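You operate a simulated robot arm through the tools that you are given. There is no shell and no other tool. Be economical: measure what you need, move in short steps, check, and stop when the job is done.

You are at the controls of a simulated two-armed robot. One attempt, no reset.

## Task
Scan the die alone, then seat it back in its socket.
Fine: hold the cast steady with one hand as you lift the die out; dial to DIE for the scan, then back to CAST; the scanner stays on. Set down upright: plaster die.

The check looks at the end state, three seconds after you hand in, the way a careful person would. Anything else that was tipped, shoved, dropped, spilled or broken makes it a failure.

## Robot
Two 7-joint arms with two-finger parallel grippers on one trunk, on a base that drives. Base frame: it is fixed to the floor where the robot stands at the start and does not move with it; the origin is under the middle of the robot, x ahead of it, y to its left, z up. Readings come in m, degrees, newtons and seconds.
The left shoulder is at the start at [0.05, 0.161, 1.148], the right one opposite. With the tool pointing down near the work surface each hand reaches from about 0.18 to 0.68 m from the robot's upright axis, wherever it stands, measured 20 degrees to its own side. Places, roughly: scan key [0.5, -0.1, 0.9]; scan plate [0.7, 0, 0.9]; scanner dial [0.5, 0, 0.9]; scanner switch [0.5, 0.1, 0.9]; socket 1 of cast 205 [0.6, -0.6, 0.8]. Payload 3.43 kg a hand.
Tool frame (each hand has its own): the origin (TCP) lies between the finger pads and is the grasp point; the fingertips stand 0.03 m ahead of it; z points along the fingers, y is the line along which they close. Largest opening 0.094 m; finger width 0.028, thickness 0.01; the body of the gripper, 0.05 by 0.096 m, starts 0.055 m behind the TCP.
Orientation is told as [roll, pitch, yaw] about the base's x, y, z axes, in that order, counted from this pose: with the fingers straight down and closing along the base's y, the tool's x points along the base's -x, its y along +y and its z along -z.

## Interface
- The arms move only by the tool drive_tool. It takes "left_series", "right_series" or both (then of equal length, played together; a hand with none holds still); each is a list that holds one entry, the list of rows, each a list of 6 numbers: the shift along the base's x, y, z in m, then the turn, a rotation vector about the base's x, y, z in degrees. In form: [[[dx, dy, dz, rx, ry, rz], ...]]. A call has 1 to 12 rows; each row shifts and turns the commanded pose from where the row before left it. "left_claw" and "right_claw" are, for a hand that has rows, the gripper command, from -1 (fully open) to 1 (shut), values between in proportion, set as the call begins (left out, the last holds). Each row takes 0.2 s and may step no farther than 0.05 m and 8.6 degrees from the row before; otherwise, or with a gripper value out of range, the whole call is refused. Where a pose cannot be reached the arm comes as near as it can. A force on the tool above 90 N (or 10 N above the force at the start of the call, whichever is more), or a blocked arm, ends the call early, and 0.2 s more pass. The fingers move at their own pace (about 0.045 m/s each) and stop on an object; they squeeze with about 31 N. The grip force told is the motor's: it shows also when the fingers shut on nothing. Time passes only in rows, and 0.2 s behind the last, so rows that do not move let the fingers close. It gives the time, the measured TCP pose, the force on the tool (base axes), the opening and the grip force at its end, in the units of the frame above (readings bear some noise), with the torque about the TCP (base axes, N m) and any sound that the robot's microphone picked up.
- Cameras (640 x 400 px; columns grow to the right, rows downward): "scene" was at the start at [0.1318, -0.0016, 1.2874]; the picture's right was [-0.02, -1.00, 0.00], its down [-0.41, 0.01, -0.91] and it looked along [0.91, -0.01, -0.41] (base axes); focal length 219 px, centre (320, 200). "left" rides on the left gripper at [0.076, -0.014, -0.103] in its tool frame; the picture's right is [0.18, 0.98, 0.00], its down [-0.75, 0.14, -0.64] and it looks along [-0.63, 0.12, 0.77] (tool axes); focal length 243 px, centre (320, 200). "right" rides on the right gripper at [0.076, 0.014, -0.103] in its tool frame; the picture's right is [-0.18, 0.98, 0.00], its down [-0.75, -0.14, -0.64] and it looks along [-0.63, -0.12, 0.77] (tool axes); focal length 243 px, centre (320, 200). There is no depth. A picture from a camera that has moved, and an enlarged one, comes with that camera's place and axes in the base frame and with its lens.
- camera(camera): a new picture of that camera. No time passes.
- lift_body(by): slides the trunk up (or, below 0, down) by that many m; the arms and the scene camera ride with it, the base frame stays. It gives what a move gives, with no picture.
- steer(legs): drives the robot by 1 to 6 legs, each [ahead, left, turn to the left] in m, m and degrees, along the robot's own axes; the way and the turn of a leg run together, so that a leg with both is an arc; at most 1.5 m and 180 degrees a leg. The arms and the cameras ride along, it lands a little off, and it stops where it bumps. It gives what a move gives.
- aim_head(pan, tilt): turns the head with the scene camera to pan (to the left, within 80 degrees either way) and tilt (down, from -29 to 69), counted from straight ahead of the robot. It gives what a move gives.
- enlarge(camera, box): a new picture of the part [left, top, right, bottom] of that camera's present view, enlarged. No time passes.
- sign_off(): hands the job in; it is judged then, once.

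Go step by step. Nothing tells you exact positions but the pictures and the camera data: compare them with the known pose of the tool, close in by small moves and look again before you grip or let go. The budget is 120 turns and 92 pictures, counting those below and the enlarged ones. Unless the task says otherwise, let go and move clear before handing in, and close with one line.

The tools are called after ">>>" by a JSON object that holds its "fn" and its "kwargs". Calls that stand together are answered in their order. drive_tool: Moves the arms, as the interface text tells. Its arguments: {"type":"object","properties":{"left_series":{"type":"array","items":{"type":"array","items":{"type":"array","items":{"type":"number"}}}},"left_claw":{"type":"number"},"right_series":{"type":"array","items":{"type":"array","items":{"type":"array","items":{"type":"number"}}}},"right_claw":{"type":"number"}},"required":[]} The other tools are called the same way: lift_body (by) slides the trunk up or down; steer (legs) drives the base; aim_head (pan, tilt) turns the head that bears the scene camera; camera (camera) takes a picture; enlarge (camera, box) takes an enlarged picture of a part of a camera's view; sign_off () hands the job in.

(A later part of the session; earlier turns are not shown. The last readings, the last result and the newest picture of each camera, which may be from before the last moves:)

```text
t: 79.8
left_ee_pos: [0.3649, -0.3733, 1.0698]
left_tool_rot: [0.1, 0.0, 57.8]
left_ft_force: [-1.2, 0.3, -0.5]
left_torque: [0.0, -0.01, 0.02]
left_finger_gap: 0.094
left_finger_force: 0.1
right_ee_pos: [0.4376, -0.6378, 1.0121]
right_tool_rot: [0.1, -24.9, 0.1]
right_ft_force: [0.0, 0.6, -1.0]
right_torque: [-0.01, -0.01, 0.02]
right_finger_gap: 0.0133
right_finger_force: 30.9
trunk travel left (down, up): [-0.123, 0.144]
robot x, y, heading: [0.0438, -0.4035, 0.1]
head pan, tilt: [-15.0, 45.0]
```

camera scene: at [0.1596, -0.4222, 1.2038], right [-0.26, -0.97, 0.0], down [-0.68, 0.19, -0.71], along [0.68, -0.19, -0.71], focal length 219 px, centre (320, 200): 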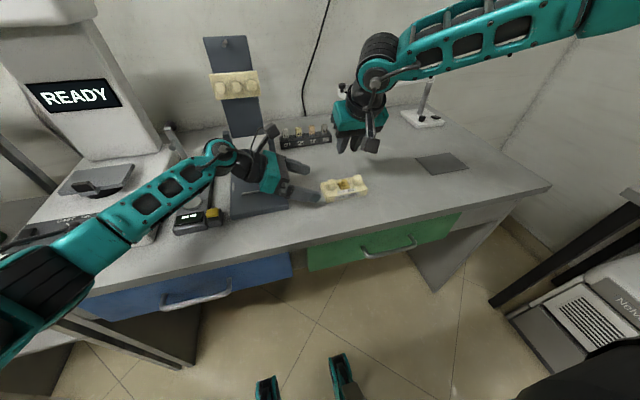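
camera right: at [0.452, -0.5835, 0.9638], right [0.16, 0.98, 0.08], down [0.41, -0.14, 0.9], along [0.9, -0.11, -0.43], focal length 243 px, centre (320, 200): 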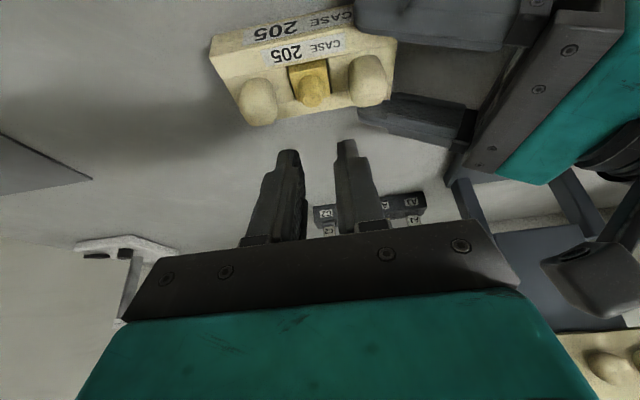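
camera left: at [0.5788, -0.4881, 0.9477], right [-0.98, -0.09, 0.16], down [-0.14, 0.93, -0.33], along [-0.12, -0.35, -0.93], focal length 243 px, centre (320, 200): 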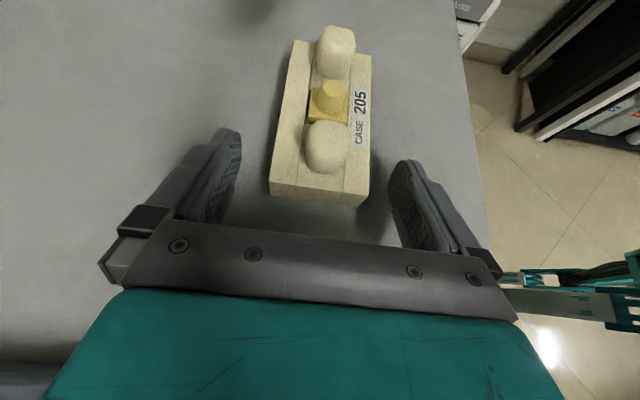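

The cast stays put with an empty socket, and the die hangs upright. Driving left toward the scanner with the left hand tucked in.

>>> {"fn": "drive_tool", "kwargs": {"left_series": [[[-0.01, 0.01, 0.01, 0, 0, -8], [0, 0.01, 0.01, 0, 0, -8], [0, 0.01, 0.01, 0, 0, -8], [0, 0.01, 0, 0, 0, -8]]], "right_series": [[[-0.005, 0, 0.01, 0, 0, 0], [-0.005, 0, 0.01, 0, 0, 0], [0, 0, 0.01, 0, 0, 0], [0, 0, 0, 0, 0, 0]]]}}

>>> {"fn": "steer", "kwargs": {"legs": [[0, 0.4, 0]]}}

>>> {"fn": "aim_head", "kwargs": {"pan": 0, "tilt": 35}}

>>> {"fn": "camera", "kwargs": {"camera": "scene"}}

```text
t: 80.8
left_ee_pos: [0.3539, -0.3331, 1.1013]
left_tool_rot: [0.0, 0.0, 25.8]
left_ft_force: [-1.9, 0.9, 0.8]
left_torque: [-0.02, 0.01, -0.01]
left_finger_gap: 0.094
left_finger_force: 0.1
right_ee_pos: [0.4268, -0.636, 1.0408]
right_tool_rot: [0.1, -24.9, 0.1]
right_ft_force: [-0.2, -0.3, -0.1]
right_torque: [-0.03, 0.0, -0.03]
right_finger_gap: 0.0132
right_finger_force: 31.0
trunk travel left (down, up): [-0.123, 0.144]
robot x, y, heading: [0.0415, -0.4006, -0.1]
head pan, tilt: [-15.0, 45.0]
```

```text
t: 84.9
left_ee_pos: [0.3562, 0.0634, 1.099]
left_tool_rot: [0.1, 0.0, 25.8]
left_ft_force: [-0.9, 0.2, 0.7]
left_torque: [-0.01, -0.01, -0.01]
left_finger_gap: 0.094
left_finger_force: 0.0
right_ee_pos: [0.4268, -0.2388, 1.0411]
right_tool_rot: [0.1, -24.9, 0.1]
right_ft_force: [0.6, 0.3, -0.3]
right_torque: [0.02, -0.01, -0.02]
right_finger_gap: 0.0128
right_finger_force: 30.9
trunk travel left (down, up): [-0.123, 0.144]
robot x, y, heading: [0.0437, -0.0032, -0.1]
head pan, tilt: [-15.0, 45.0]
```

```text
t: 85.6
left_ee_pos: [0.3553, 0.0631, 1.1013]
left_tool_rot: [0.1, 0.1, 25.9]
left_ft_force: [0.0, -0.8, 0.4]
left_torque: [0.01, -0.02, 0.02]
left_finger_gap: 0.094
left_finger_force: 0.0
right_ee_pos: [0.4285, -0.2386, 1.042]
right_tool_rot: [0.1, -24.9, 0.1]
right_ft_force: [0.5, -0.4, -0.7]
right_torque: [-0.01, 0.03, 0.01]
right_finger_gap: 0.0131
right_finger_force: 31.1
trunk travel left (down, up): [-0.123, 0.144]
robot x, y, heading: [0.0455, -0.0029, -0.1]
head pan, tilt: [0.0, 35.0]
```

```text
38 pictures are left
camera scene: at [0.1702, -0.0039, 1.2185], right [0.0, -1.0, 0.0], down [-0.57, 0.0, -0.82], along [0.82, 0.0, -0.57], focal length 219 px, centre (320, 200)
```

scene: 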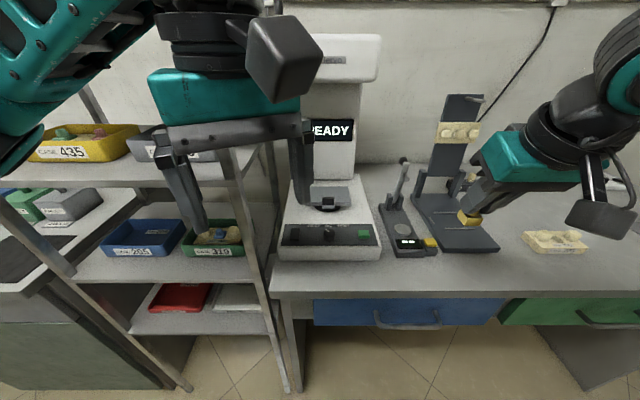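

>>> {"fn": "enlarge", "kwargs": {"camera": "scene", "box": [265, 160, 393, 270]}}

>>> {"fn": "enlarge", "kwargs": {"camera": "right", "box": [200, 40, 440, 190]}}

```text
3.64 times, centred on (329, 215) of scene
camera zoom: at [0.1702, -0.0039, 1.2185], right [0.0, -1.0, 0.0], down [-0.57, 0.0, -0.82], along [0.82, 0.0, -0.57], focal length 798 px, centre (287, 146)
```

zoom: 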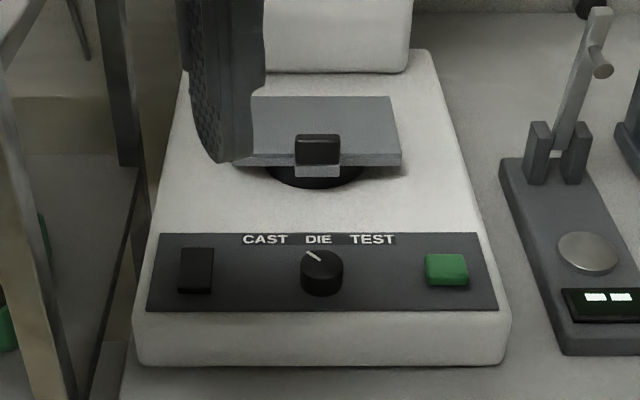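

```text
2.67 times, centred on (320, 115) of right
camera zoom: at [0.3149, -0.2255, 1.1008], right [0.16, 0.98, 0.08], down [0.41, -0.14, 0.9], along [0.9, -0.11, -0.43], focal length 647 px, centre (320, 427)
```

zoom: 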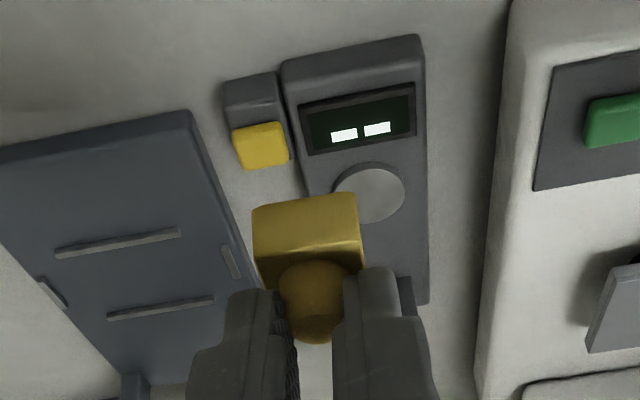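

The die sits unchanged in the grip. The scanner: panel with switch (left), knob pointing at CAST, green key (right), and plate behind with a small black tab at its front. I'll tuck the left hand back further and move the base left so the plate is on my right side.

>>> {"fn": "drive_tool", "kwargs": {"left_series": [[[-0.02, 0, 0.005, 0, 0, -6], [-0.02, 0, 0.005, 0, 0, -6], [-0.02, 0, 0, 0, 0, -6], [-0.01, 0, 0, 0, 0, -6]]]}}

>>> {"fn": "steer", "kwargs": {"legs": [[0, 0.17, 0]]}}

>>> {"fn": "steer", "kwargs": {"legs": [[0.07, 0, 0]]}}

>>> {"fn": "aim_head", "kwargs": {"pan": -18, "tilt": 38}}

>>> {"fn": "camera", "kwargs": {"camera": "scene"}}

```text
t: 86.6
left_ee_pos: [0.2863, 0.0635, 1.111]
left_tool_rot: [0.1, 0.0, 1.8]
left_ft_force: [-0.3, -0.1, -1.1]
left_torque: [0.04, 0.03, 0.01]
left_finger_gap: 0.0942
left_finger_force: 0.0
right_ee_pos: [0.427, -0.2384, 1.0413]
right_tool_rot: [0.1, -24.9, 0.1]
right_ft_force: [0.0, -0.3, 0.4]
right_torque: [0.0, 0.0, 0.0]
right_finger_gap: 0.0131
right_finger_force: 31.2
trunk travel left (down, up): [-0.123, 0.144]
robot x, y, heading: [0.0417, -0.004, -0.2]
head pan, tilt: [0.0, 35.0]
```

```text
t: 88.7
left_ee_pos: [0.2868, 0.2314, 1.1108]
left_tool_rot: [0.1, 0.0, 1.9]
left_ft_force: [-0.4, 1.0, 0.1]
left_torque: [0.02, -0.02, 0.01]
left_finger_gap: 0.094
left_finger_force: 0.0
right_ee_pos: [0.4281, -0.0722, 1.0409]
right_tool_rot: [0.1, -24.9, 0.1]
right_ft_force: [0.4, 0.6, 0.6]
right_torque: [0.01, 0.02, 0.0]
right_finger_gap: 0.013
right_finger_force: 31.6
trunk travel left (down, up): [-0.123, 0.144]
robot x, y, heading: [0.039, 0.1649, -0.0]
head pan, tilt: [0.0, 35.0]
```

```text
t: 89.8
left_ee_pos: [0.3571, 0.2295, 1.1105]
left_tool_rot: [0.0, 0.0, 1.8]
left_ft_force: [-0.3, 0.8, -0.4]
left_torque: [0.03, 0.03, 0.01]
left_finger_gap: 0.0942
left_finger_force: 0.1
right_ee_pos: [0.4971, -0.074, 1.0415]
right_tool_rot: [0.2, -24.8, 0.0]
right_ft_force: [0.4, 0.2, -0.7]
right_torque: [-0.01, 0.01, 0.0]
right_finger_gap: 0.0133
right_finger_force: 30.9
trunk travel left (down, up): [-0.123, 0.144]
robot x, y, heading: [0.1111, 0.1619, -0.0]
head pan, tilt: [0.0, 35.0]
```

```text
t: 90.6
left_ee_pos: [0.356, 0.2299, 1.1109]
left_tool_rot: [0.1, 0.0, 1.9]
left_ft_force: [-0.2, -0.6, 0.1]
left_torque: [0.03, 0.04, 0.04]
left_finger_gap: 0.0938
left_finger_force: 0.1
right_ee_pos: [0.4969, -0.0739, 1.0401]
right_tool_rot: [0.1, -24.9, 0.0]
right_ft_force: [0.2, -0.3, -0.4]
right_torque: [0.0, -0.01, 0.0]
right_finger_gap: 0.0129
right_finger_force: 31.1
trunk travel left (down, up): [-0.123, 0.144]
robot x, y, heading: [0.1142, 0.1616, 0.1]
head pan, tilt: [-18.0, 38.0]
```

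```text
35 pictures are left
camera scene: at [0.2337, 0.1361, 1.214], right [-0.31, -0.95, 0.0], down [-0.58, 0.19, -0.79], along [0.75, -0.25, -0.62], focal length 219 px, centre (320, 200)
```

scene: 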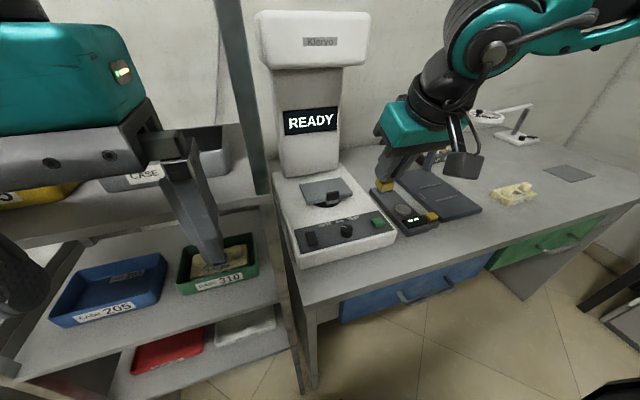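

Triangulating with the last views: knob ≈(0.545, −0.026, 0.857), plate centre ≈(0.70, −0.03, 0.868), its tab at x≈0.66. I'll bring the base 5 cm further forward and the die above the plate.

>>> {"fn": "drive_tool", "kwargs": {"left_series": [[[-0.02, 0, 0, 0, 0, 0], [-0.02, 0, 0, 0, 0, 0], [-0.01, 0, 0, 0, 0, 0]]]}}

>>> {"fn": "steer", "kwargs": {"legs": [[0.05, 0.015, 0]]}}

>>> {"fn": "drive_tool", "kwargs": {"right_series": [[[0.025, 0, -0.01, 0, 0, 0], [0.025, 0, -0.01, 0, 0, 0], [0.025, 0.005, -0.02, 0, 0, 0], [0.025, 0.01, -0.02, 0, 0, 0], [0.02, 0.01, -0.01, 0, 0, 0], [0.015, 0.005, 0, 0, 0, 0]]]}}

>>> {"fn": "camera", "kwargs": {"camera": "right"}}

```text
t: 91.3
left_ee_pos: [0.3161, 0.2334, 1.1131]
left_tool_rot: [0.4, 0.0, 1.8]
left_ft_force: [0.6, 12.7, 5.5]
left_torque: [-1.63, 0.42, -1.21]
left_finger_gap: 0.094
left_finger_force: 0.0
right_ee_pos: [0.4971, -0.0726, 1.0419]
right_tool_rot: [0.3, -24.9, 0.0]
right_ft_force: [-0.2, -0.6, 0.6]
right_torque: [0.03, 0.01, 0.03]
right_finger_gap: 0.0131
right_finger_force: 31.7
trunk travel left (down, up): [-0.123, 0.144]
robot x, y, heading: [0.1113, 0.1617, 0.1]
head pan, tilt: [-18.0, 38.0]
stopped in row 3 (left hand): the force on the tool passed its limit at 102 N (the readings are from after the stop); the commanded pose is now the measured one
```

```text
t: 92.2
left_ee_pos: [0.3511, 0.2542, 1.1127]
left_tool_rot: [0.4, -0.1, 2.6]
left_ft_force: [8.2, 20.8, 1.6]
left_torque: [-2.52, 1.19, -1.7]
left_finger_gap: 0.0942
left_finger_force: 0.0
right_ee_pos: [0.5339, -0.0515, 1.0418]
right_tool_rot: [0.2, -25.0, 0.7]
right_ft_force: [-0.4, -0.7, -0.2]
right_torque: [0.06, -0.09, 0.03]
right_finger_gap: 0.0129
right_finger_force: 31.5
trunk travel left (down, up): [-0.123, 0.144]
robot x, y, heading: [0.1507, 0.183, 0.3]
head pan, tilt: [-18.0, 38.0]
```

```text
t: 93.6
left_ee_pos: [0.3521, 0.2541, 1.1115]
left_tool_rot: [0.5, 0.0, 2.6]
left_ft_force: [5.3, 17.4, 1.2]
left_torque: [-2.11, 0.73, -1.48]
left_finger_gap: 0.0936
left_finger_force: 0.0
right_ee_pos: [0.6697, -0.0202, 0.9703]
right_tool_rot: [0.2, -24.9, 0.6]
right_ft_force: [-0.6, 0.9, 0.9]
right_torque: [-0.02, 0.01, 0.01]
right_finger_gap: 0.0129
right_finger_force: 31.0
trunk travel left (down, up): [-0.123, 0.144]
robot x, y, heading: [0.1421, 0.1812, 0.3]
head pan, tilt: [-18.0, 38.0]
```

```text
34 pictures are left
camera right: at [0.5564, -0.0077, 1.0304], right [0.16, 0.98, 0.08], down [0.41, -0.14, 0.9], along [0.9, -0.11, -0.43], focal length 243 px, centre (320, 200)
```

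right: 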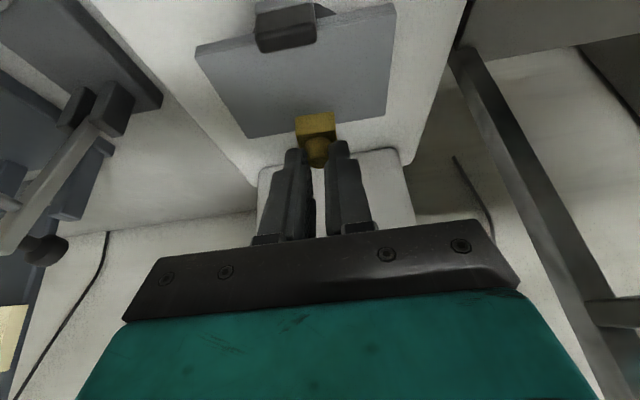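

The left hand touched something while tucking in (about 20 N remains, probably my own trunk or head). I'll look before doing anything else.

>>> {"fn": "aim_head", "kwargs": {"pan": 25, "tilt": 40}}

>>> {"fn": "camera", "kwargs": {"camera": "scene"}}

>>> {"fn": "camera", "kwargs": {"camera": "left"}}

```text
t: 94.7
left_ee_pos: [0.3479, 0.2601, 1.1109]
left_tool_rot: [1.2, -0.1, -3.0]
left_ft_force: [-29.8, 107.4, 3.4]
left_torque: [-12.29, -3.19, -11.38]
left_finger_gap: 0.0938
left_finger_force: 0.1
right_ee_pos: [0.6691, -0.0199, 0.9712]
right_tool_rot: [0.1, -24.8, 0.6]
right_ft_force: [-0.2, -0.8, -0.6]
right_torque: [-0.01, -0.01, 0.01]
right_finger_gap: 0.0131
right_finger_force: 31.4
trunk travel left (down, up): [-0.123, 0.144]
robot x, y, heading: [0.1473, 0.182, 0.1]
head pan, tilt: [25.0, 40.0]
```

```text
33 pictures are left
camera scene: at [0.2718, 0.1716, 1.2123], right [-0.13, -0.99, 0.0], down [-0.63, 0.08, -0.78], along [0.77, -0.1, -0.63], focal length 219 px, centre (320, 200)
```

scene: 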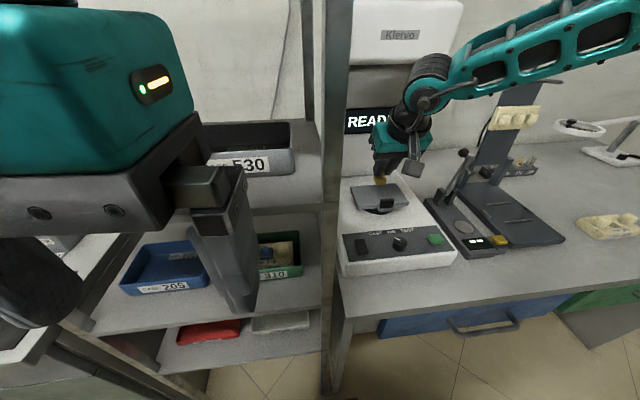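

```text
32 pictures are left
camera left: at [0.2699, 0.2458, 1.2139], right [-0.13, 0.99, 0.02], down [0.76, 0.09, 0.65], along [0.64, 0.1, -0.76], focal length 243 px, centre (320, 200)
```

left: 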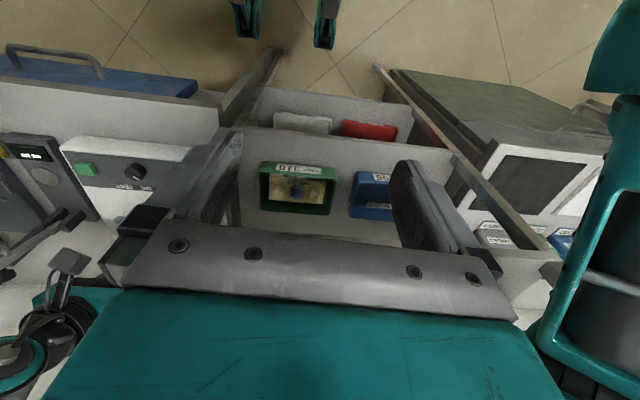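

It's only my own head camera touching the left wrist camera. I'll turn the head away and shift the left hand to the left.

>>> {"fn": "aim_head", "kwargs": {"pan": -18, "tilt": 40}}

>>> {"fn": "drive_tool", "kwargs": {"left_series": [[[0.005, 0.02, 0, 0, 0, 0], [0.005, 0.02, 0, 0, 0, 0], [0, 0.02, 0, 0, 0, 0]]]}}

>>> {"fn": "enlarge", "kwargs": {"camera": "right", "box": [190, 0, 430, 180]}}

```text
t: 95.8
left_ee_pos: [0.352, 0.2547, 1.1113]
left_tool_rot: [0.7, -0.1, 2.7]
left_ft_force: [16.5, 25.1, -15.1]
left_torque: [-2.27, 0.56, -1.65]
left_finger_gap: 0.094
left_finger_force: 0.0
right_ee_pos: [0.6689, -0.0217, 0.9707]
right_tool_rot: [0.2, -24.9, 0.6]
right_ft_force: [0.5, 0.1, -0.5]
right_torque: [0.0, -0.01, 0.03]
right_finger_gap: 0.0126
right_finger_force: 31.1
trunk travel left (down, up): [-0.123, 0.144]
robot x, y, heading: [0.1488, 0.1836, 0.4]
head pan, tilt: [-18.0, 40.0]
```

```text
t: 96.7
left_ee_pos: [0.3462, 0.2635, 1.1058]
left_tool_rot: [3.4, 1.5, -8.7]
left_ft_force: [0.2, -0.6, 1.1]
left_torque: [0.04, 0.04, -0.01]
left_finger_gap: 0.0941
left_finger_force: 0.0
right_ee_pos: [0.6678, -0.0402, 0.9677]
right_tool_rot: [1.0, -24.8, -0.3]
right_ft_force: [0.5, -0.6, -1.0]
right_torque: [0.09, 0.01, 0.01]
right_finger_gap: 0.0128
right_finger_force: 30.7
trunk travel left (down, up): [-0.123, 0.144]
robot x, y, heading: [0.147, 0.1784, -0.1]
head pan, tilt: [-18.0, 40.0]
stopped in row 3 (left hand): the arm was blocked; the commanded pose is now the measured one
```

```text
2.22 times, centred on (310, 90) of right
camera zoom: at [0.5554, -0.0275, 1.0277], right [0.17, 0.98, 0.09], down [0.42, -0.16, 0.9], along [0.89, -0.11, -0.43], focal length 539 px, centre (342, 444)
```

zoom: 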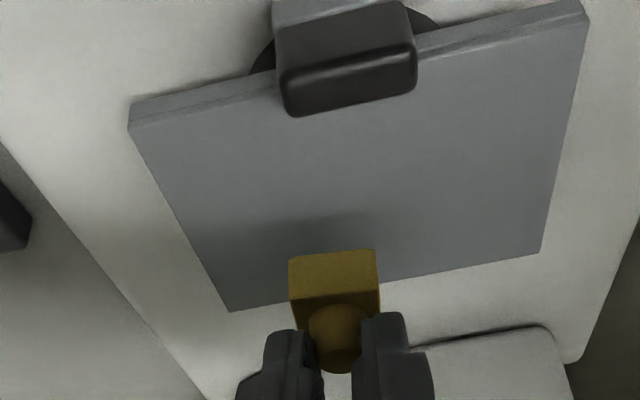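

The left arm reported being blocked, so I check what its elbow is near.

>>> {"fn": "camera", "kwargs": {"camera": "left"}}

>>> {"fn": "camera", "kwargs": {"camera": "scene"}}

```text
30 pictures are left
camera left: at [0.2691, 0.2545, 1.2103], right [-0.03, 1.0, 0.06], down [0.78, -0.01, 0.63], along [0.63, 0.07, -0.78], focal length 243 px, centre (320, 200)
```

left: 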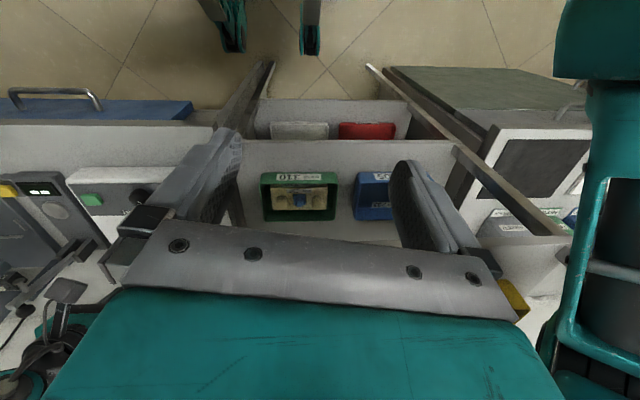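

```text
29 pictures are left
camera scene: at [0.2695, 0.1372, 1.2112], right [-0.31, -0.95, -0.01], down [-0.61, 0.21, -0.76], along [0.73, -0.23, -0.65], focal length 219 px, centre (320, 200)
```

scene: 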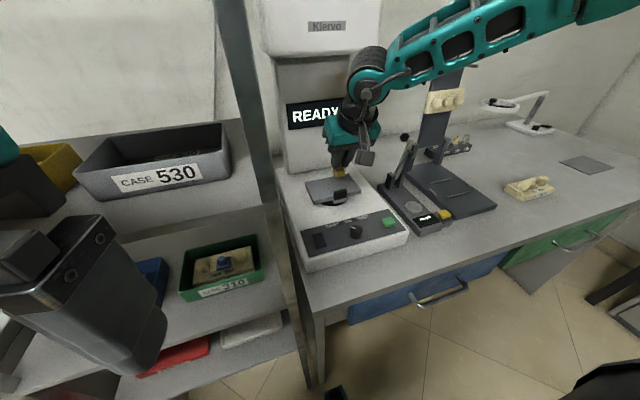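

The left elbow has likely come close to the shelf post. I'll bring the left hand forward and inward again (away from both head and shelf), straightening it.

>>> {"fn": "drive_tool", "kwargs": {"left_series": [[[0.02, -0.008, 0, -1, -0.5, 3], [0.02, -0.008, 0, -1, -0.5, 3], [0.015, -0.008, 0, -1, -0.5, 3]]]}}

>>> {"fn": "camera", "kwargs": {"camera": "scene"}}

```text
t: 97.5
left_ee_pos: [0.3997, 0.2359, 1.1063]
left_tool_rot: [0.9, -0.6, 0.1]
left_ft_force: [-0.7, -0.4, 0.6]
left_torque: [0.02, 0.01, 0.01]
left_finger_gap: 0.0939
left_finger_force: 0.0
right_ee_pos: [0.6691, -0.0409, 0.9654]
right_tool_rot: [1.3, -24.7, -0.5]
right_ft_force: [0.9, -0.3, -0.3]
right_torque: [-0.01, 0.01, 0.01]
right_finger_gap: 0.013
right_finger_force: 31.0
trunk travel left (down, up): [-0.123, 0.144]
robot x, y, heading: [0.1436, 0.1799, -0.5]
head pan, tilt: [-18.0, 40.0]
```

```text
28 pictures are left
camera scene: at [0.2715, 0.136, 1.2107], right [-0.31, -0.95, -0.02], down [-0.61, 0.22, -0.76], along [0.72, -0.23, -0.65], focal length 219 px, centre (320, 200)
```

scene: 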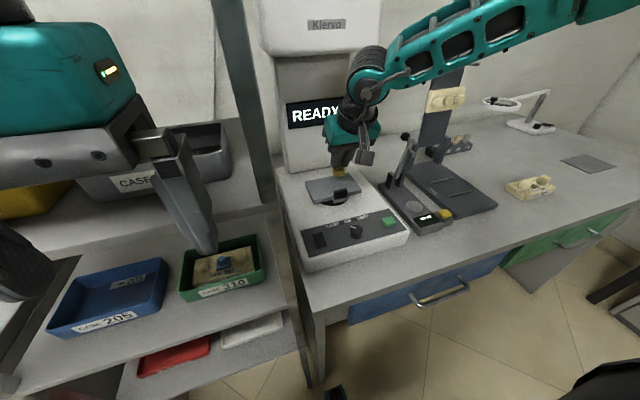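

The robot seems slightly leaned (1.3° roll), likely the left elbow pressing on something to the left. I'll move the base a little right and back to relieve it.

>>> {"fn": "steer", "kwargs": {"legs": [[-0.015, -0.04, 0]]}}

>>> {"fn": "drive_tool", "kwargs": {"left_series": [[[0, 0, 0, 0, 0, 0], [0, 0, 0, 0, 0, 0]]]}}

```text
t: 98.5
left_ee_pos: [0.383, 0.2192, 1.1052]
left_tool_rot: [-0.6, -0.6, 1.7]
left_ft_force: [0.7, -0.4, 0.2]
left_torque: [0.02, 0.01, 0.0]
left_finger_gap: 0.0942
left_finger_force: 0.0
right_ee_pos: [0.6524, -0.0655, 0.9714]
right_tool_rot: [0.3, -24.9, 0.3]
right_ft_force: [0.3, -0.5, -0.4]
right_torque: [0.02, 0.02, 0.0]
right_finger_gap: 0.0126
right_finger_force: 30.9
trunk travel left (down, up): [-0.123, 0.144]
robot x, y, heading: [0.1315, 0.1403, 0.1]
head pan, tilt: [-18.0, 40.0]
```

```text
t: 99.1
left_ee_pos: [0.3826, 0.2182, 1.105]
left_tool_rot: [-0.5, -0.5, 1.7]
left_ft_force: [-0.4, 0.3, -0.1]
left_torque: [0.01, 0.0, -0.02]
left_finger_gap: 0.0938
left_finger_force: 0.0
right_ee_pos: [0.6533, -0.0649, 0.9715]
right_tool_rot: [0.2, -24.9, 0.2]
right_ft_force: [0.3, -0.8, -0.5]
right_torque: [0.05, -0.01, -0.03]
right_finger_gap: 0.0128
right_finger_force: 31.8
trunk travel left (down, up): [-0.123, 0.144]
robot x, y, heading: [0.131, 0.1367, 0.2]
head pan, tilt: [-18.0, 40.0]
```

The lean is gone. From the wrist view the plate spans x 0.648–0.733, y −0.092 to 0.041, so I aim the die at its centre (0.69, −0.027).

>>> {"fn": "drive_tool", "kwargs": {"right_series": [[[0.01, 0.013, 0, 0, 0, 0], [0.01, 0.013, -0.01, 0, 0, 0], [0.007, 0.012, -0.01, 0, 0, 0], [0, 0, -0.01, 0, 0, 0], [0, 0, 0, 0, 0, 0]]]}}

>>> {"fn": "enlarge", "kwargs": {"camera": "right", "box": [190, 0, 430, 180]}}

```text
t: 100.3
left_ee_pos: [0.3839, 0.2196, 1.1042]
left_tool_rot: [-0.5, -0.6, 1.7]
left_ft_force: [-0.4, -0.1, 0.0]
left_torque: [0.01, -0.01, -0.01]
left_finger_gap: 0.0939
left_finger_force: 0.1
right_ee_pos: [0.6796, -0.0269, 0.9395]
right_tool_rot: [0.2, -25.0, 0.3]
right_ft_force: [-0.4, 0.3, -0.7]
right_torque: [-0.02, 0.03, 0.0]
right_finger_gap: 0.0124
right_finger_force: 31.3
trunk travel left (down, up): [-0.123, 0.144]
robot x, y, heading: [0.1318, 0.1392, 0.0]
head pan, tilt: [-18.0, 40.0]
```

```text
2.22 times, centred on (310, 90) of right
camera zoom: at [0.5671, -0.0125, 0.9999], right [0.16, 0.98, 0.08], down [0.41, -0.14, 0.9], along [0.9, -0.11, -0.43], focal length 539 px, centre (342, 444)
```

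zoom: 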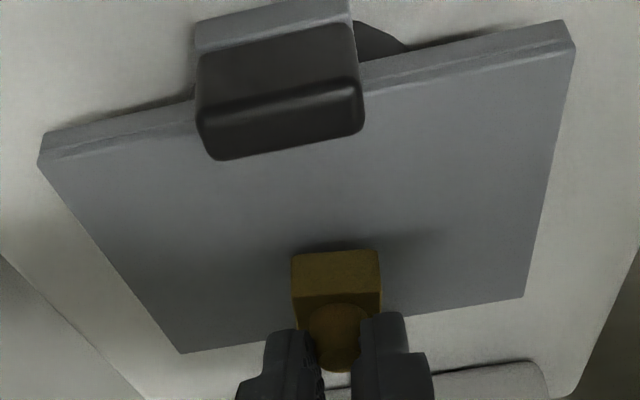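

>>> {"fn": "drive_tool", "kwargs": {"right_series": [[[0, 0, -0.005, 0, 0, 0], [0, 0, -0.005, 0, 0, 0], [0, 0, -0.003, 0, 0, 0], [0, 0, 0, 0, 0, 0]]]}}

>>> {"fn": "enlarge", "kwargs": {"camera": "right", "box": [190, 0, 430, 180]}}

```text
t: 101.3
left_ee_pos: [0.3809, 0.2196, 1.1053]
left_tool_rot: [-0.7, -0.8, 1.7]
left_ft_force: [-0.5, -1.2, 0.1]
left_torque: [0.03, 0.02, 0.0]
left_finger_gap: 0.0941
left_finger_force: 0.2
right_ee_pos: [0.6795, -0.0258, 0.934]
right_tool_rot: [0.4, -25.6, 0.3]
right_ft_force: [1.8, -0.2, 28.1]
right_torque: [-0.16, -0.13, 0.0]
right_finger_gap: 0.0125
right_finger_force: 30.7
trunk travel left (down, up): [-0.123, 0.144]
robot x, y, heading: [0.1351, 0.1402, 0.0]
head pan, tilt: [-18.0, 40.0]
```

```text
2.22 times, centred on (310, 90) of right
camera zoom: at [0.5664, -0.0123, 0.9918], right [0.16, 0.98, 0.08], down [0.4, -0.14, 0.9], along [0.9, -0.11, -0.42], focal length 539 px, centre (342, 444)
```

zoom: 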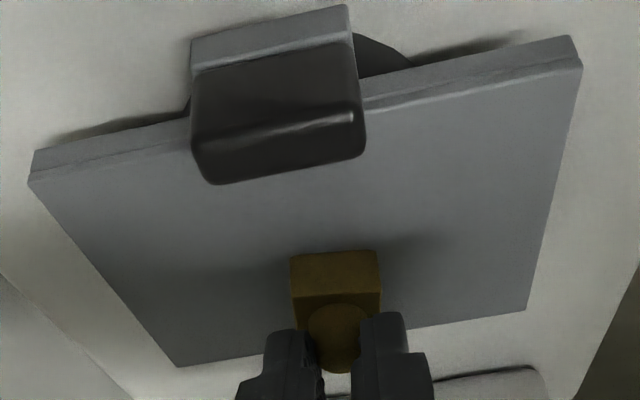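

The die is on the plate (28 N). I'll ease the pressure, then open the fingers and back off upward along the finger direction.

>>> {"fn": "drive_tool", "kwargs": {"right_series": [[[0, 0, 0.004, 0, 0, 0], [0, 0, 0.002, 0, 0, 0], [0, 0, 0, 0, 0, 0]]]}}

>>> {"fn": "drive_tool", "kwargs": {"right_series": [[[0, 0, 0, 0, 0, 0], [0, 0, 0, 0, 0, 0], [0, 0, 0, 0, 0, 0], [-0.005, 0, 0.01, 0, 0, 0], [-0.01, 0, 0.02, 0, 0, 0], [-0.01, 0, 0.02, 0, 0, 0]]], "right_claw": 0.2}}

>>> {"fn": "camera", "kwargs": {"camera": "right"}}

```text
t: 102.1
left_ee_pos: [0.3833, 0.2194, 1.105]
left_tool_rot: [-0.6, -0.6, 1.7]
left_ft_force: [0.2, 0.0, 0.3]
left_torque: [0.02, -0.02, 0.01]
left_finger_gap: 0.0936
left_finger_force: 0.0
right_ee_pos: [0.6785, -0.0263, 0.9335]
right_tool_rot: [0.2, -24.7, 0.4]
right_ft_force: [2.5, 2.6, 9.4]
right_torque: [0.09, -0.2, 0.01]
right_finger_gap: 0.0127
right_finger_force: 31.0
trunk travel left (down, up): [-0.123, 0.144]
robot x, y, heading: [0.1338, 0.1393, 0.0]
head pan, tilt: [-18.0, 40.0]
```

```text
t: 103.5
left_ee_pos: [0.3825, 0.2189, 1.1045]
left_tool_rot: [-0.4, -0.6, 1.8]
left_ft_force: [0.1, 0.6, 0.1]
left_torque: [-0.03, 0.02, 0.0]
left_finger_gap: 0.0941
left_finger_force: 0.1
right_ee_pos: [0.6532, -0.0269, 0.986]
right_tool_rot: [0.1, -24.9, 0.4]
right_ft_force: [-0.1, -0.6, -0.7]
right_torque: [0.01, 0.03, 0.0]
right_finger_gap: 0.0376
right_finger_force: 0.1
trunk travel left (down, up): [-0.123, 0.144]
robot x, y, heading: [0.135, 0.1419, 0.4]
head pan, tilt: [-18.0, 40.0]
```

```text
25 pictures are left
camera right: at [0.5409, -0.0137, 1.044], right [0.16, 0.98, 0.08], down [0.41, -0.14, 0.9], along [0.9, -0.11, -0.43], focal length 243 px, centre (320, 200)
```

right: 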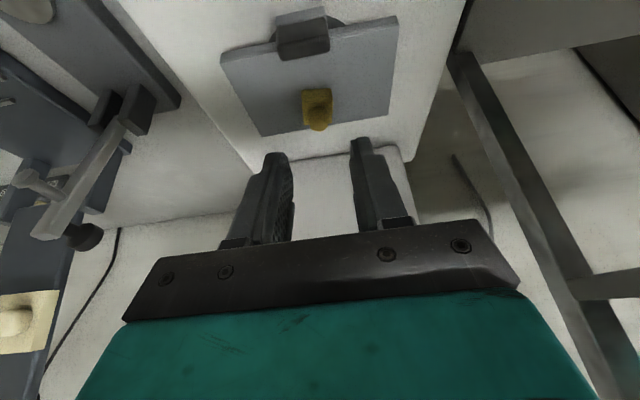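

The die stands upright on the plate. Next the dial: I bring the right hand back over the panel, with the tilt reduced to 15°, and look.

>>> {"fn": "drive_tool", "kwargs": {"right_series": [[[-0.02, 0, 0.01, 0, 0, 0], [-0.03, 0, 0, 0, 5, 0], [-0.03, 0, 0, 0, 5, 0], [-0.03, 0, -0.01, 0, 0, 0], [-0.02, 0, -0.02, 0, 0, 0], [0, 0, 0, 0, 0, 0]]], "right_claw": 0.1}}

>>> {"fn": "camera", "kwargs": {"camera": "right"}}

>>> {"fn": "camera", "kwargs": {"camera": "scene"}}

```text
t: 104.9
left_ee_pos: [0.3848, 0.2183, 1.1044]
left_tool_rot: [-0.4, -0.7, 1.7]
left_ft_force: [-0.3, -0.1, -0.5]
left_torque: [0.0, 0.03, 0.0]
left_finger_gap: 0.0941
left_finger_force: 0.0
right_ee_pos: [0.5237, -0.027, 0.9638]
right_tool_rot: [0.3, -14.9, 0.3]
right_ft_force: [0.1, -0.5, 0.4]
right_torque: [0.01, 0.01, 0.0]
right_finger_gap: 0.0423
right_finger_force: 0.1
trunk travel left (down, up): [-0.123, 0.144]
robot x, y, heading: [0.1326, 0.143, 0.0]
head pan, tilt: [-18.0, 40.0]
```

```text
24 pictures are left
camera right: at [0.4229, -0.0133, 1.043], right [0.17, 0.98, 0.05], down [0.56, -0.14, 0.81], along [0.81, -0.11, -0.58], focal length 243 px, centre (320, 200)
```

right: 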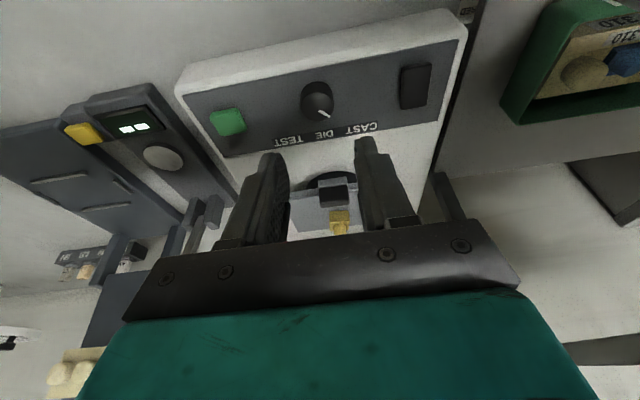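

```text
23 pictures are left
camera scene: at [0.2525, 0.1141, 1.211], right [-0.31, -0.95, 0.0], down [-0.61, 0.2, -0.77], along [0.73, -0.24, -0.64], focal length 219 px, centre (320, 200)
```

scene: 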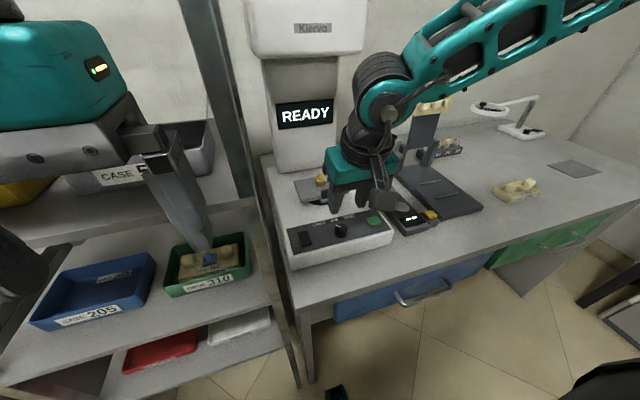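

The knob is at ≈(0.533, −0.0255, 0.867), pointer toward CAST. I'll lower the open fingers around it and check.

>>> {"fn": "drive_tool", "kwargs": {"right_series": [[[0.001, 0.001, -0.02, 0, 0, 0], [0, 0, -0.02, 0, 0, 0], [0, 0, -0.015, 0, 0, 0], [0, 0, -0.008, 0, 0, 0], [0, 0, 0, 0, 0, 0]]]}}

>>> {"fn": "enlarge", "kwargs": {"camera": "right", "box": [190, 40, 450, 200]}}

```text
t: 106.1
left_ee_pos: [0.384, 0.2176, 1.1054]
left_tool_rot: [-0.5, -0.6, 1.7]
left_ft_force: [0.0, 0.0, 0.7]
left_torque: [0.0, 0.01, -0.03]
left_finger_gap: 0.094
left_finger_force: 0.0
right_ee_pos: [0.5267, -0.0265, 0.9009]
right_tool_rot: [0.3, -15.0, 0.3]
right_ft_force: [-0.3, 0.4, -0.2]
right_torque: [-0.01, -0.03, 0.01]
right_finger_gap: 0.0421
right_finger_force: 0.1
trunk travel left (down, up): [-0.123, 0.144]
robot x, y, heading: [0.1317, 0.1404, 0.2]
head pan, tilt: [-18.0, 40.0]
```

```text
2.46 times, centred on (320, 120) of right
camera zoom: at [0.4257, -0.0134, 0.9799], right [0.17, 0.98, 0.05], down [0.56, -0.14, 0.81], along [0.81, -0.11, -0.58], focal length 597 px, centre (320, 397)
```

zoom: 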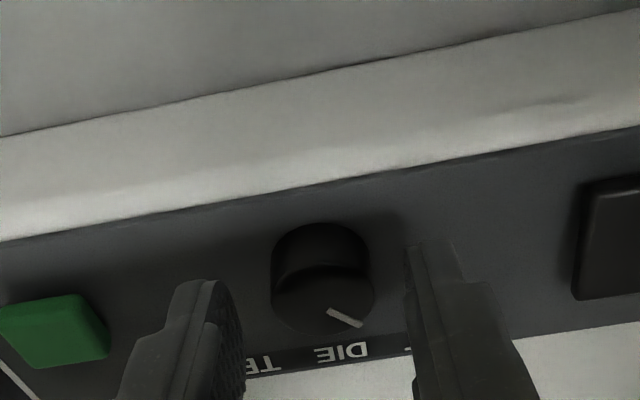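

Well centred. Down 7 mm more and close on the knob.

>>> {"fn": "drive_tool", "kwargs": {"right_series": [[[0.001, 0, -0.004, 0, 0, 0], [0.001, 0, -0.004, 0, 0, 0], [0, 0, 0, 0, 0, 0]]]}}

>>> {"fn": "drive_tool", "kwargs": {"right_series": [[[0, 0, 0, 0, 0, 0], [0, 0, 0, 0, 0, 0], [0, 0, 0, 0, 0, 0], [0, 0, 0, 0, 0, 0]]], "right_claw": 1}}

```text
t: 106.9
left_ee_pos: [0.3836, 0.2171, 1.1051]
left_tool_rot: [-0.6, -0.6, 1.8]
left_ft_force: [-0.1, 0.2, 0.1]
left_torque: [-0.02, -0.02, -0.02]
left_finger_gap: 0.0938
left_finger_force: 0.1
right_ee_pos: [0.5269, -0.026, 0.8925]
right_tool_rot: [0.2, -15.0, 0.3]
right_ft_force: [0.0, 0.9, 0.3]
right_torque: [-0.01, 0.0, -0.02]
right_finger_gap: 0.0421
right_finger_force: 0.1
trunk travel left (down, up): [-0.123, 0.144]
robot x, y, heading: [0.1325, 0.1393, 0.1]
head pan, tilt: [-18.0, 40.0]
```

```text
t: 107.9
left_ee_pos: [0.3847, 0.2195, 1.1063]
left_tool_rot: [-0.5, -0.6, 1.8]
left_ft_force: [0.4, -1.0, 0.3]
left_torque: [0.02, -0.01, -0.01]
left_finger_gap: 0.0941
left_finger_force: 0.0
right_ee_pos: [0.5281, -0.027, 0.8936]
right_tool_rot: [0.3, -14.9, 0.3]
right_ft_force: [1.1, -6.5, 2.9]
right_torque: [-0.35, 0.03, -0.06]
right_finger_gap: 0.027
right_finger_force: 44.8
trunk travel left (down, up): [-0.123, 0.144]
robot x, y, heading: [0.1315, 0.1414, -0.1]
head pan, tilt: [-18.0, 40.0]
```

Knob gripped (27 mm). Turning 45° clockwise toward DIE.

>>> {"fn": "drive_tool", "kwargs": {"right_series": [[[0, 0, 0, 1.94, 0, -7.24], [0, 0, 0, 1.94, 0, -7.24], [0, 0, 0, 1.94, 0, -7.24], [0, 0, 0, 1.94, 0, -7.24], [0, 0, 0, 1.94, 0, -7.24], [0, 0, 0, 1.94, 0, -7.24], [0, 0, 0, 0, 0, 0]]]}}

>>> {"fn": "enlarge", "kwargs": {"camera": "scene", "box": [260, 90, 420, 270]}}

```text
t: 109.5
left_ee_pos: [0.3834, 0.2191, 1.1066]
left_tool_rot: [-0.6, -0.6, 1.7]
left_ft_force: [-0.4, 0.7, 0.3]
left_torque: [0.0, -0.01, -0.01]
left_finger_gap: 0.094
left_finger_force: 0.0
right_ee_pos: [0.5289, -0.0236, 0.8939]
right_tool_rot: [11.2, -10.6, -45.6]
right_ft_force: [7.1, 9.4, 10.4]
right_torque: [-0.52, -0.94, 0.13]
right_finger_gap: 0.0271
right_finger_force: 45.0
trunk travel left (down, up): [-0.123, 0.144]
robot x, y, heading: [0.1309, 0.1364, 0.1]
head pan, tilt: [-18.0, 40.0]
```

```text
2.22 times, centred on (340, 180) of scene
camera zoom: at [0.2526, 0.1154, 1.2112], right [-0.31, -0.95, 0.0], down [-0.61, 0.2, -0.77], along [0.73, -0.24, -0.64], focal length 488 px, centre (276, 244)
```

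zoom: 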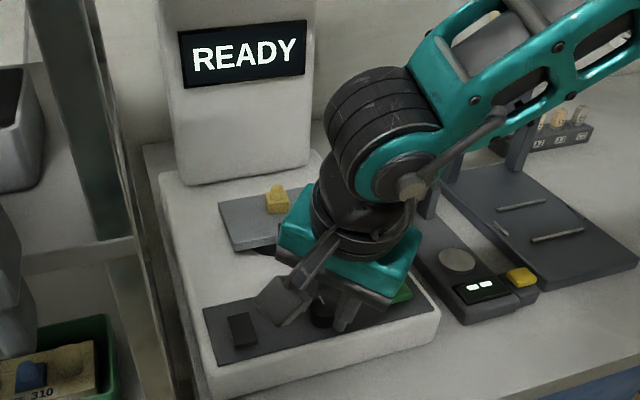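

Now release and lift to read the dial.

>>> {"fn": "drive_tool", "kwargs": {"right_series": [[[0, 0, 0, 0, 0, 0], [0, 0, 0, 0, 0, 0], [-0.002, 0, 0.01, 0, 0, 0], [-0.003, 0, 0.02, 0, 0, 0], [-0.005, 0, 0.02, 0, 0, 0]]], "right_claw": 0.1}}

>>> {"fn": "enlarge", "kwargs": {"camera": "right", "box": [150, 20, 490, 230]}}

```text
t: 110.7
left_ee_pos: [0.3831, 0.2172, 1.1062]
left_tool_rot: [-0.5, -0.7, 1.7]
left_ft_force: [0.5, 0.4, -0.1]
left_torque: [0.01, 0.02, 0.0]
left_finger_gap: 0.0939
left_finger_force: 0.0
right_ee_pos: [0.5168, -0.0252, 0.9413]
right_tool_rot: [10.9, -10.4, -45.6]
right_ft_force: [0.0, 0.1, 0.8]
right_torque: [-0.03, -0.01, 0.0]
right_finger_gap: 0.0423
right_finger_force: 0.0
trunk travel left (down, up): [-0.123, 0.144]
robot x, y, heading: [0.1299, 0.1382, -0.1]
head pan, tilt: [-18.0, 40.0]
```

```text
1.88 times, centred on (320, 125) of right
camera zoom: at [0.4469, 0.0378, 1.0286], right [0.79, 0.57, 0.22], down [0.25, -0.63, 0.73], along [0.55, -0.52, -0.65], focal length 457 px, centre (320, 341)
```

zoom: 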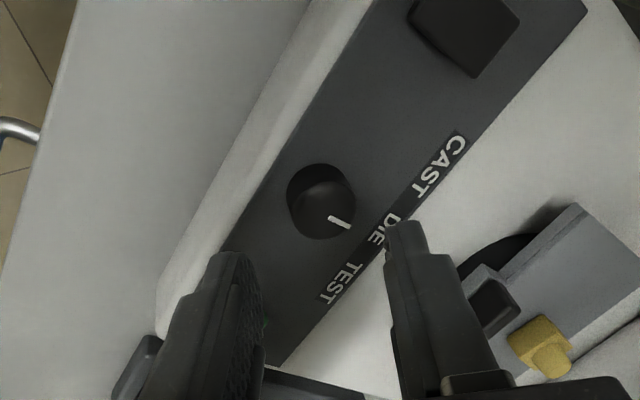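

The pointer now aims at DIE. Next, close the fingers and press the green scan key at ≈(0.535, −0.10, 0.872): move above it first.

>>> {"fn": "drive_tool", "kwargs": {"right_series": [[[0.003, -0.02, 0, 0, 0, 0], [0.003, -0.02, 0, 0, 0, 0], [0.004, -0.02, 0, 0, 0, 0], [0, -0.0145, 0, 0, 0, 0], [0, 0, -0.01, 0, 0, 0], [0, 0, -0.01, 0, 0, 0], [0, 0, 0, 0, 0, 0]]], "right_claw": 1}}

>>> {"fn": "enlarge", "kwargs": {"camera": "right", "box": [150, 20, 490, 230]}}

```text
t: 112.3
left_ee_pos: [0.3838, 0.2181, 1.1048]
left_tool_rot: [-0.5, -0.6, 1.7]
left_ft_force: [0.2, 0.7, -0.3]
left_torque: [-0.01, 0.03, 0.02]
left_finger_gap: 0.0938
left_finger_force: 0.0
right_ee_pos: [0.5288, -0.0996, 0.9238]
right_tool_rot: [11.0, -10.5, -45.7]
right_ft_force: [0.0, -1.1, -0.7]
right_torque: [0.03, 0.02, 0.03]
right_finger_gap: 0.0001
right_finger_force: 31.3
trunk travel left (down, up): [-0.123, 0.144]
robot x, y, heading: [0.1369, 0.1422, -0.1]
head pan, tilt: [-18.0, 40.0]
```

```text
1.88 times, centred on (320, 125) of right
camera zoom: at [0.4584, -0.0363, 1.0098], right [0.79, 0.57, 0.22], down [0.25, -0.63, 0.73], along [0.55, -0.52, -0.65], focal length 457 px, centre (320, 341)
```

zoom: 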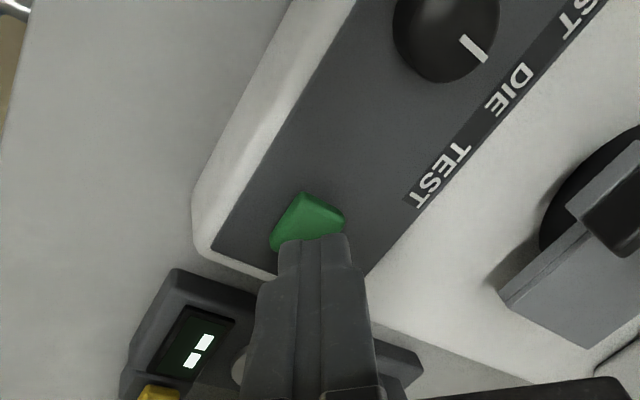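

Aligned over the key. Pressing down in small steps.

>>> {"fn": "drive_tool", "kwargs": {"right_series": [[[0, 0, -0.01, 0, 0, 0], [0, 0, -0.008, 0, 0, 0], [0, 0, -0.004, 0, 0, 0], [0, 0, -0.003, 0, 0, 0]]]}}

```text
t: 113.3
left_ee_pos: [0.3825, 0.2181, 1.1056]
left_tool_rot: [-0.5, -0.6, 1.8]
left_ft_force: [0.2, 0.0, 0.2]
left_torque: [0.01, -0.02, 0.0]
left_finger_gap: 0.0941
left_finger_force: 0.0
right_ee_pos: [0.5285, -0.101, 0.898]
right_tool_rot: [11.0, -10.6, -45.6]
right_ft_force: [-0.2, 0.1, 0.5]
right_torque: [-0.01, 0.02, -0.04]
right_finger_gap: 0.0
right_finger_force: 31.2
trunk travel left (down, up): [-0.123, 0.144]
robot x, y, heading: [0.1331, 0.1413, 0.1]
head pan, tilt: [-18.0, 40.0]
```

>>> {"fn": "drive_tool", "kwargs": {"right_series": [[[0, 0, -0.003, 0, 0, 0], [0, 0, -0.003, 0, 0, 0], [0, 0, 0, 0, 0, 0]]]}}

```text
t: 114.1
left_ee_pos: [0.3841, 0.2186, 1.1052]
left_tool_rot: [-0.6, -0.6, 1.7]
left_ft_force: [0.0, 0.0, 0.3]
left_torque: [0.03, -0.01, 0.02]
left_finger_gap: 0.0939
left_finger_force: 0.1
right_ee_pos: [0.5282, -0.1007, 0.8913]
right_tool_rot: [11.0, -10.7, -45.6]
right_ft_force: [-0.3, 0.4, 1.0]
right_torque: [0.0, 0.03, 0.02]
right_finger_gap: 0.0
right_finger_force: 31.2
trunk travel left (down, up): [-0.123, 0.144]
robot x, y, heading: [0.1322, 0.14, 0.1]
head pan, tilt: [-18.0, 40.0]
heard: click
```

A click. Lift off and look at the display.

>>> {"fn": "drive_tool", "kwargs": {"right_series": [[[0, 0, 0.01, 0, 0, 0], [0, 0, 0.02, 0, 0, 0], [0, 0, 0.02, 0, 0, 0]]]}}

>>> {"fn": "enlarge", "kwargs": {"camera": "scene", "box": [240, 70, 420, 270]}}

```text
t: 114.9
left_ee_pos: [0.3836, 0.2186, 1.1064]
left_tool_rot: [-0.5, -0.6, 1.7]
left_ft_force: [-0.4, -0.2, 0.3]
left_torque: [-0.05, 0.0, 0.0]
left_finger_gap: 0.094
left_finger_force: 0.1
right_ee_pos: [0.5274, -0.0996, 0.9411]
right_tool_rot: [11.0, -10.6, -45.6]
right_ft_force: [0.3, -0.9, 0.1]
right_torque: [0.0, 0.03, -0.02]
right_finger_gap: 0.0001
right_finger_force: 31.4
trunk travel left (down, up): [-0.123, 0.144]
robot x, y, heading: [0.1337, 0.1398, 0.2]
head pan, tilt: [-18.0, 40.0]
```

```text
2.00 times, centred on (330, 170) of scene
camera zoom: at [0.2524, 0.1142, 1.211], right [-0.31, -0.95, 0.0], down [-0.61, 0.2, -0.77], along [0.73, -0.24, -0.64], focal length 439 px, centre (300, 260)
```

zoom: 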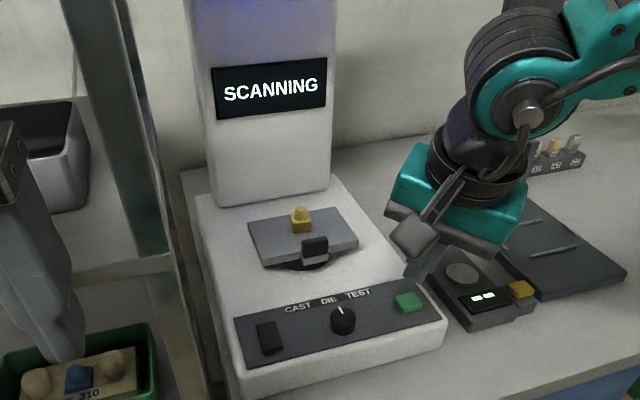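

It shows SCANNING. I'll hold the hand away from the scan and wait a few seconds, then position above the knob.

>>> {"fn": "drive_tool", "kwargs": {"right_series": [[[0, 0, 0, 0, 0, 0], [0, 0, 0, 0, 0, 0], [0, 0, 0, 0, 0, 0], [0, 0, 0, 0, 0, 0], [0, 0, 0, 0, 0, 0], [0, 0, 0, 0, 0, 0], [0, 0, 0, 0, 0, 0], [0, 0, 0, 0, 0, 0], [0, 0, 0, 0, 0, 0], [0, 0, 0, 0, 0, 0], [0, 0, 0, 0, 0, 0], [0, 0, 0, 0, 0, 0]]]}}

>>> {"fn": "drive_tool", "kwargs": {"right_series": [[[0, 0, 0, 0, 0, 0], [0, 0, 0, 0, 0, 0], [0, 0, 0, 0, 0, 0], [0, 0, 0, 0, 0, 0], [0, 0, 0, 0, 0, 0], [0, 0, 0, 0, 0, 0], [0, 0, 0, 0, 0, 0], [0, 0, 0, 0, 0, 0], [0, 0, 0, 0, 0, 0], [0, 0, 0, 0, 0, 0], [0, 0, 0, 0, 0, 0], [0, 0, 0, 0, 0, 0]]], "right_claw": 0.1}}

>>> {"fn": "enlarge", "kwargs": {"camera": "scene", "box": [240, 70, 420, 270]}}

```text
t: 117.5
left_ee_pos: [0.3836, 0.218, 1.1045]
left_tool_rot: [-0.4, -0.6, 1.7]
left_ft_force: [0.5, -0.1, 0.3]
left_torque: [-0.03, -0.03, 0.0]
left_finger_gap: 0.0939
left_finger_force: 0.1
right_ee_pos: [0.5274, -0.1004, 0.9404]
right_tool_rot: [11.1, -10.6, -45.6]
right_ft_force: [-0.1, -0.3, 0.3]
right_torque: [0.01, 0.03, -0.01]
right_finger_gap: 0.0
right_finger_force: 31.5
trunk travel left (down, up): [-0.123, 0.144]
robot x, y, heading: [0.1347, 0.1404, 0.1]
head pan, tilt: [-18.0, 40.0]
```

```text
t: 120.1
left_ee_pos: [0.3836, 0.2181, 1.1045]
left_tool_rot: [-0.5, -0.6, 1.6]
left_ft_force: [0.2, -0.3, -0.8]
left_torque: [0.01, 0.02, 0.03]
left_finger_gap: 0.094
left_finger_force: 0.1
right_ee_pos: [0.5283, -0.1001, 0.9409]
right_tool_rot: [10.9, -10.5, -45.6]
right_ft_force: [0.4, 0.1, 0.4]
right_torque: [-0.03, -0.01, 0.0]
right_finger_gap: 0.0423
right_finger_force: 0.0
trunk travel left (down, up): [-0.123, 0.144]
robot x, y, heading: [0.1328, 0.1403, -0.1]
head pan, tilt: [-18.0, 40.0]
```

```text
2.00 times, centred on (330, 170) of scene
camera zoom: at [0.2525, 0.1142, 1.211], right [-0.31, -0.95, 0.0], down [-0.61, 0.2, -0.77], along [0.73, -0.24, -0.64], focal length 439 px, centre (300, 260)
```

zoom: 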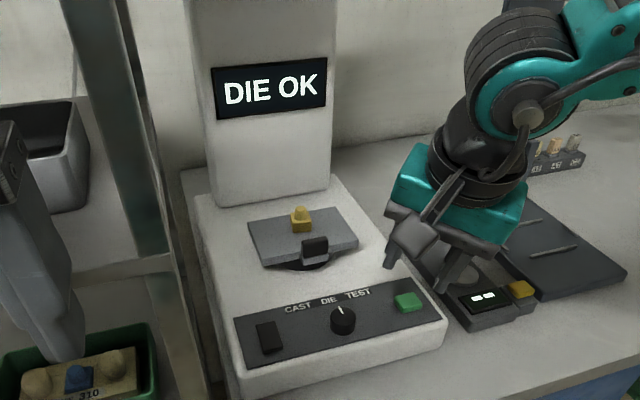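

DIE OK. Now back over the knob at the same −45° yaw, down, and grip it.

>>> {"fn": "drive_tool", "kwargs": {"right_series": [[[0, 0.025, 0, 0, 0, 0], [0, 0.025, 0, 0, 0, 0], [0, 0.0245, 0, 0, 0, 0], [0, 0, -0.015, 0, 0, 0], [0, 0, -0.015, 0, 0, 0], [0, 0, -0.01, 0, 0, 0], [0, 0, -0.008, 0, 0, 0], [0, 0, 0, 0, 0, 0]]]}}

>>> {"fn": "drive_tool", "kwargs": {"right_series": [[[0, 0, 0, 0, 0, 0], [0, 0, 0, 0, 0, 0], [0, 0, 0, 0, 0, 0], [0, 0, 0, 0, 0, 0]]], "right_claw": 1}}

```text
t: 121.9
left_ee_pos: [0.3836, 0.2191, 1.1046]
left_tool_rot: [-0.5, -0.6, 1.7]
left_ft_force: [-0.5, 0.1, -0.1]
left_torque: [-0.02, 0.0, 0.0]
left_finger_gap: 0.0943
left_finger_force: 0.0
right_ee_pos: [0.5278, -0.0264, 0.8938]
right_tool_rot: [11.0, -10.6, -45.7]
right_ft_force: [0.5, 0.6, -0.1]
right_torque: [0.0, -0.01, -0.03]
right_finger_gap: 0.0423
right_finger_force: 0.1
trunk travel left (down, up): [-0.123, 0.144]
robot x, y, heading: [0.1331, 0.1393, 0.1]
head pan, tilt: [-18.0, 40.0]
```

```text
t: 122.9
left_ee_pos: [0.3845, 0.2193, 1.1045]
left_tool_rot: [-0.6, -0.6, 1.6]
left_ft_force: [0.5, -0.5, 0.3]
left_torque: [0.03, -0.01, -0.01]
left_finger_gap: 0.0941
left_finger_force: 0.0
right_ee_pos: [0.5302, -0.0245, 0.8935]
right_tool_rot: [11.1, -10.6, -45.6]
right_ft_force: [11.5, 12.2, 0.1]
right_torque: [0.61, -0.18, 0.13]
right_finger_gap: 0.0275
right_finger_force: 45.1
trunk travel left (down, up): [-0.123, 0.144]
robot x, y, heading: [0.1341, 0.14, 0.1]
head pan, tilt: [-18.0, 40.0]
```

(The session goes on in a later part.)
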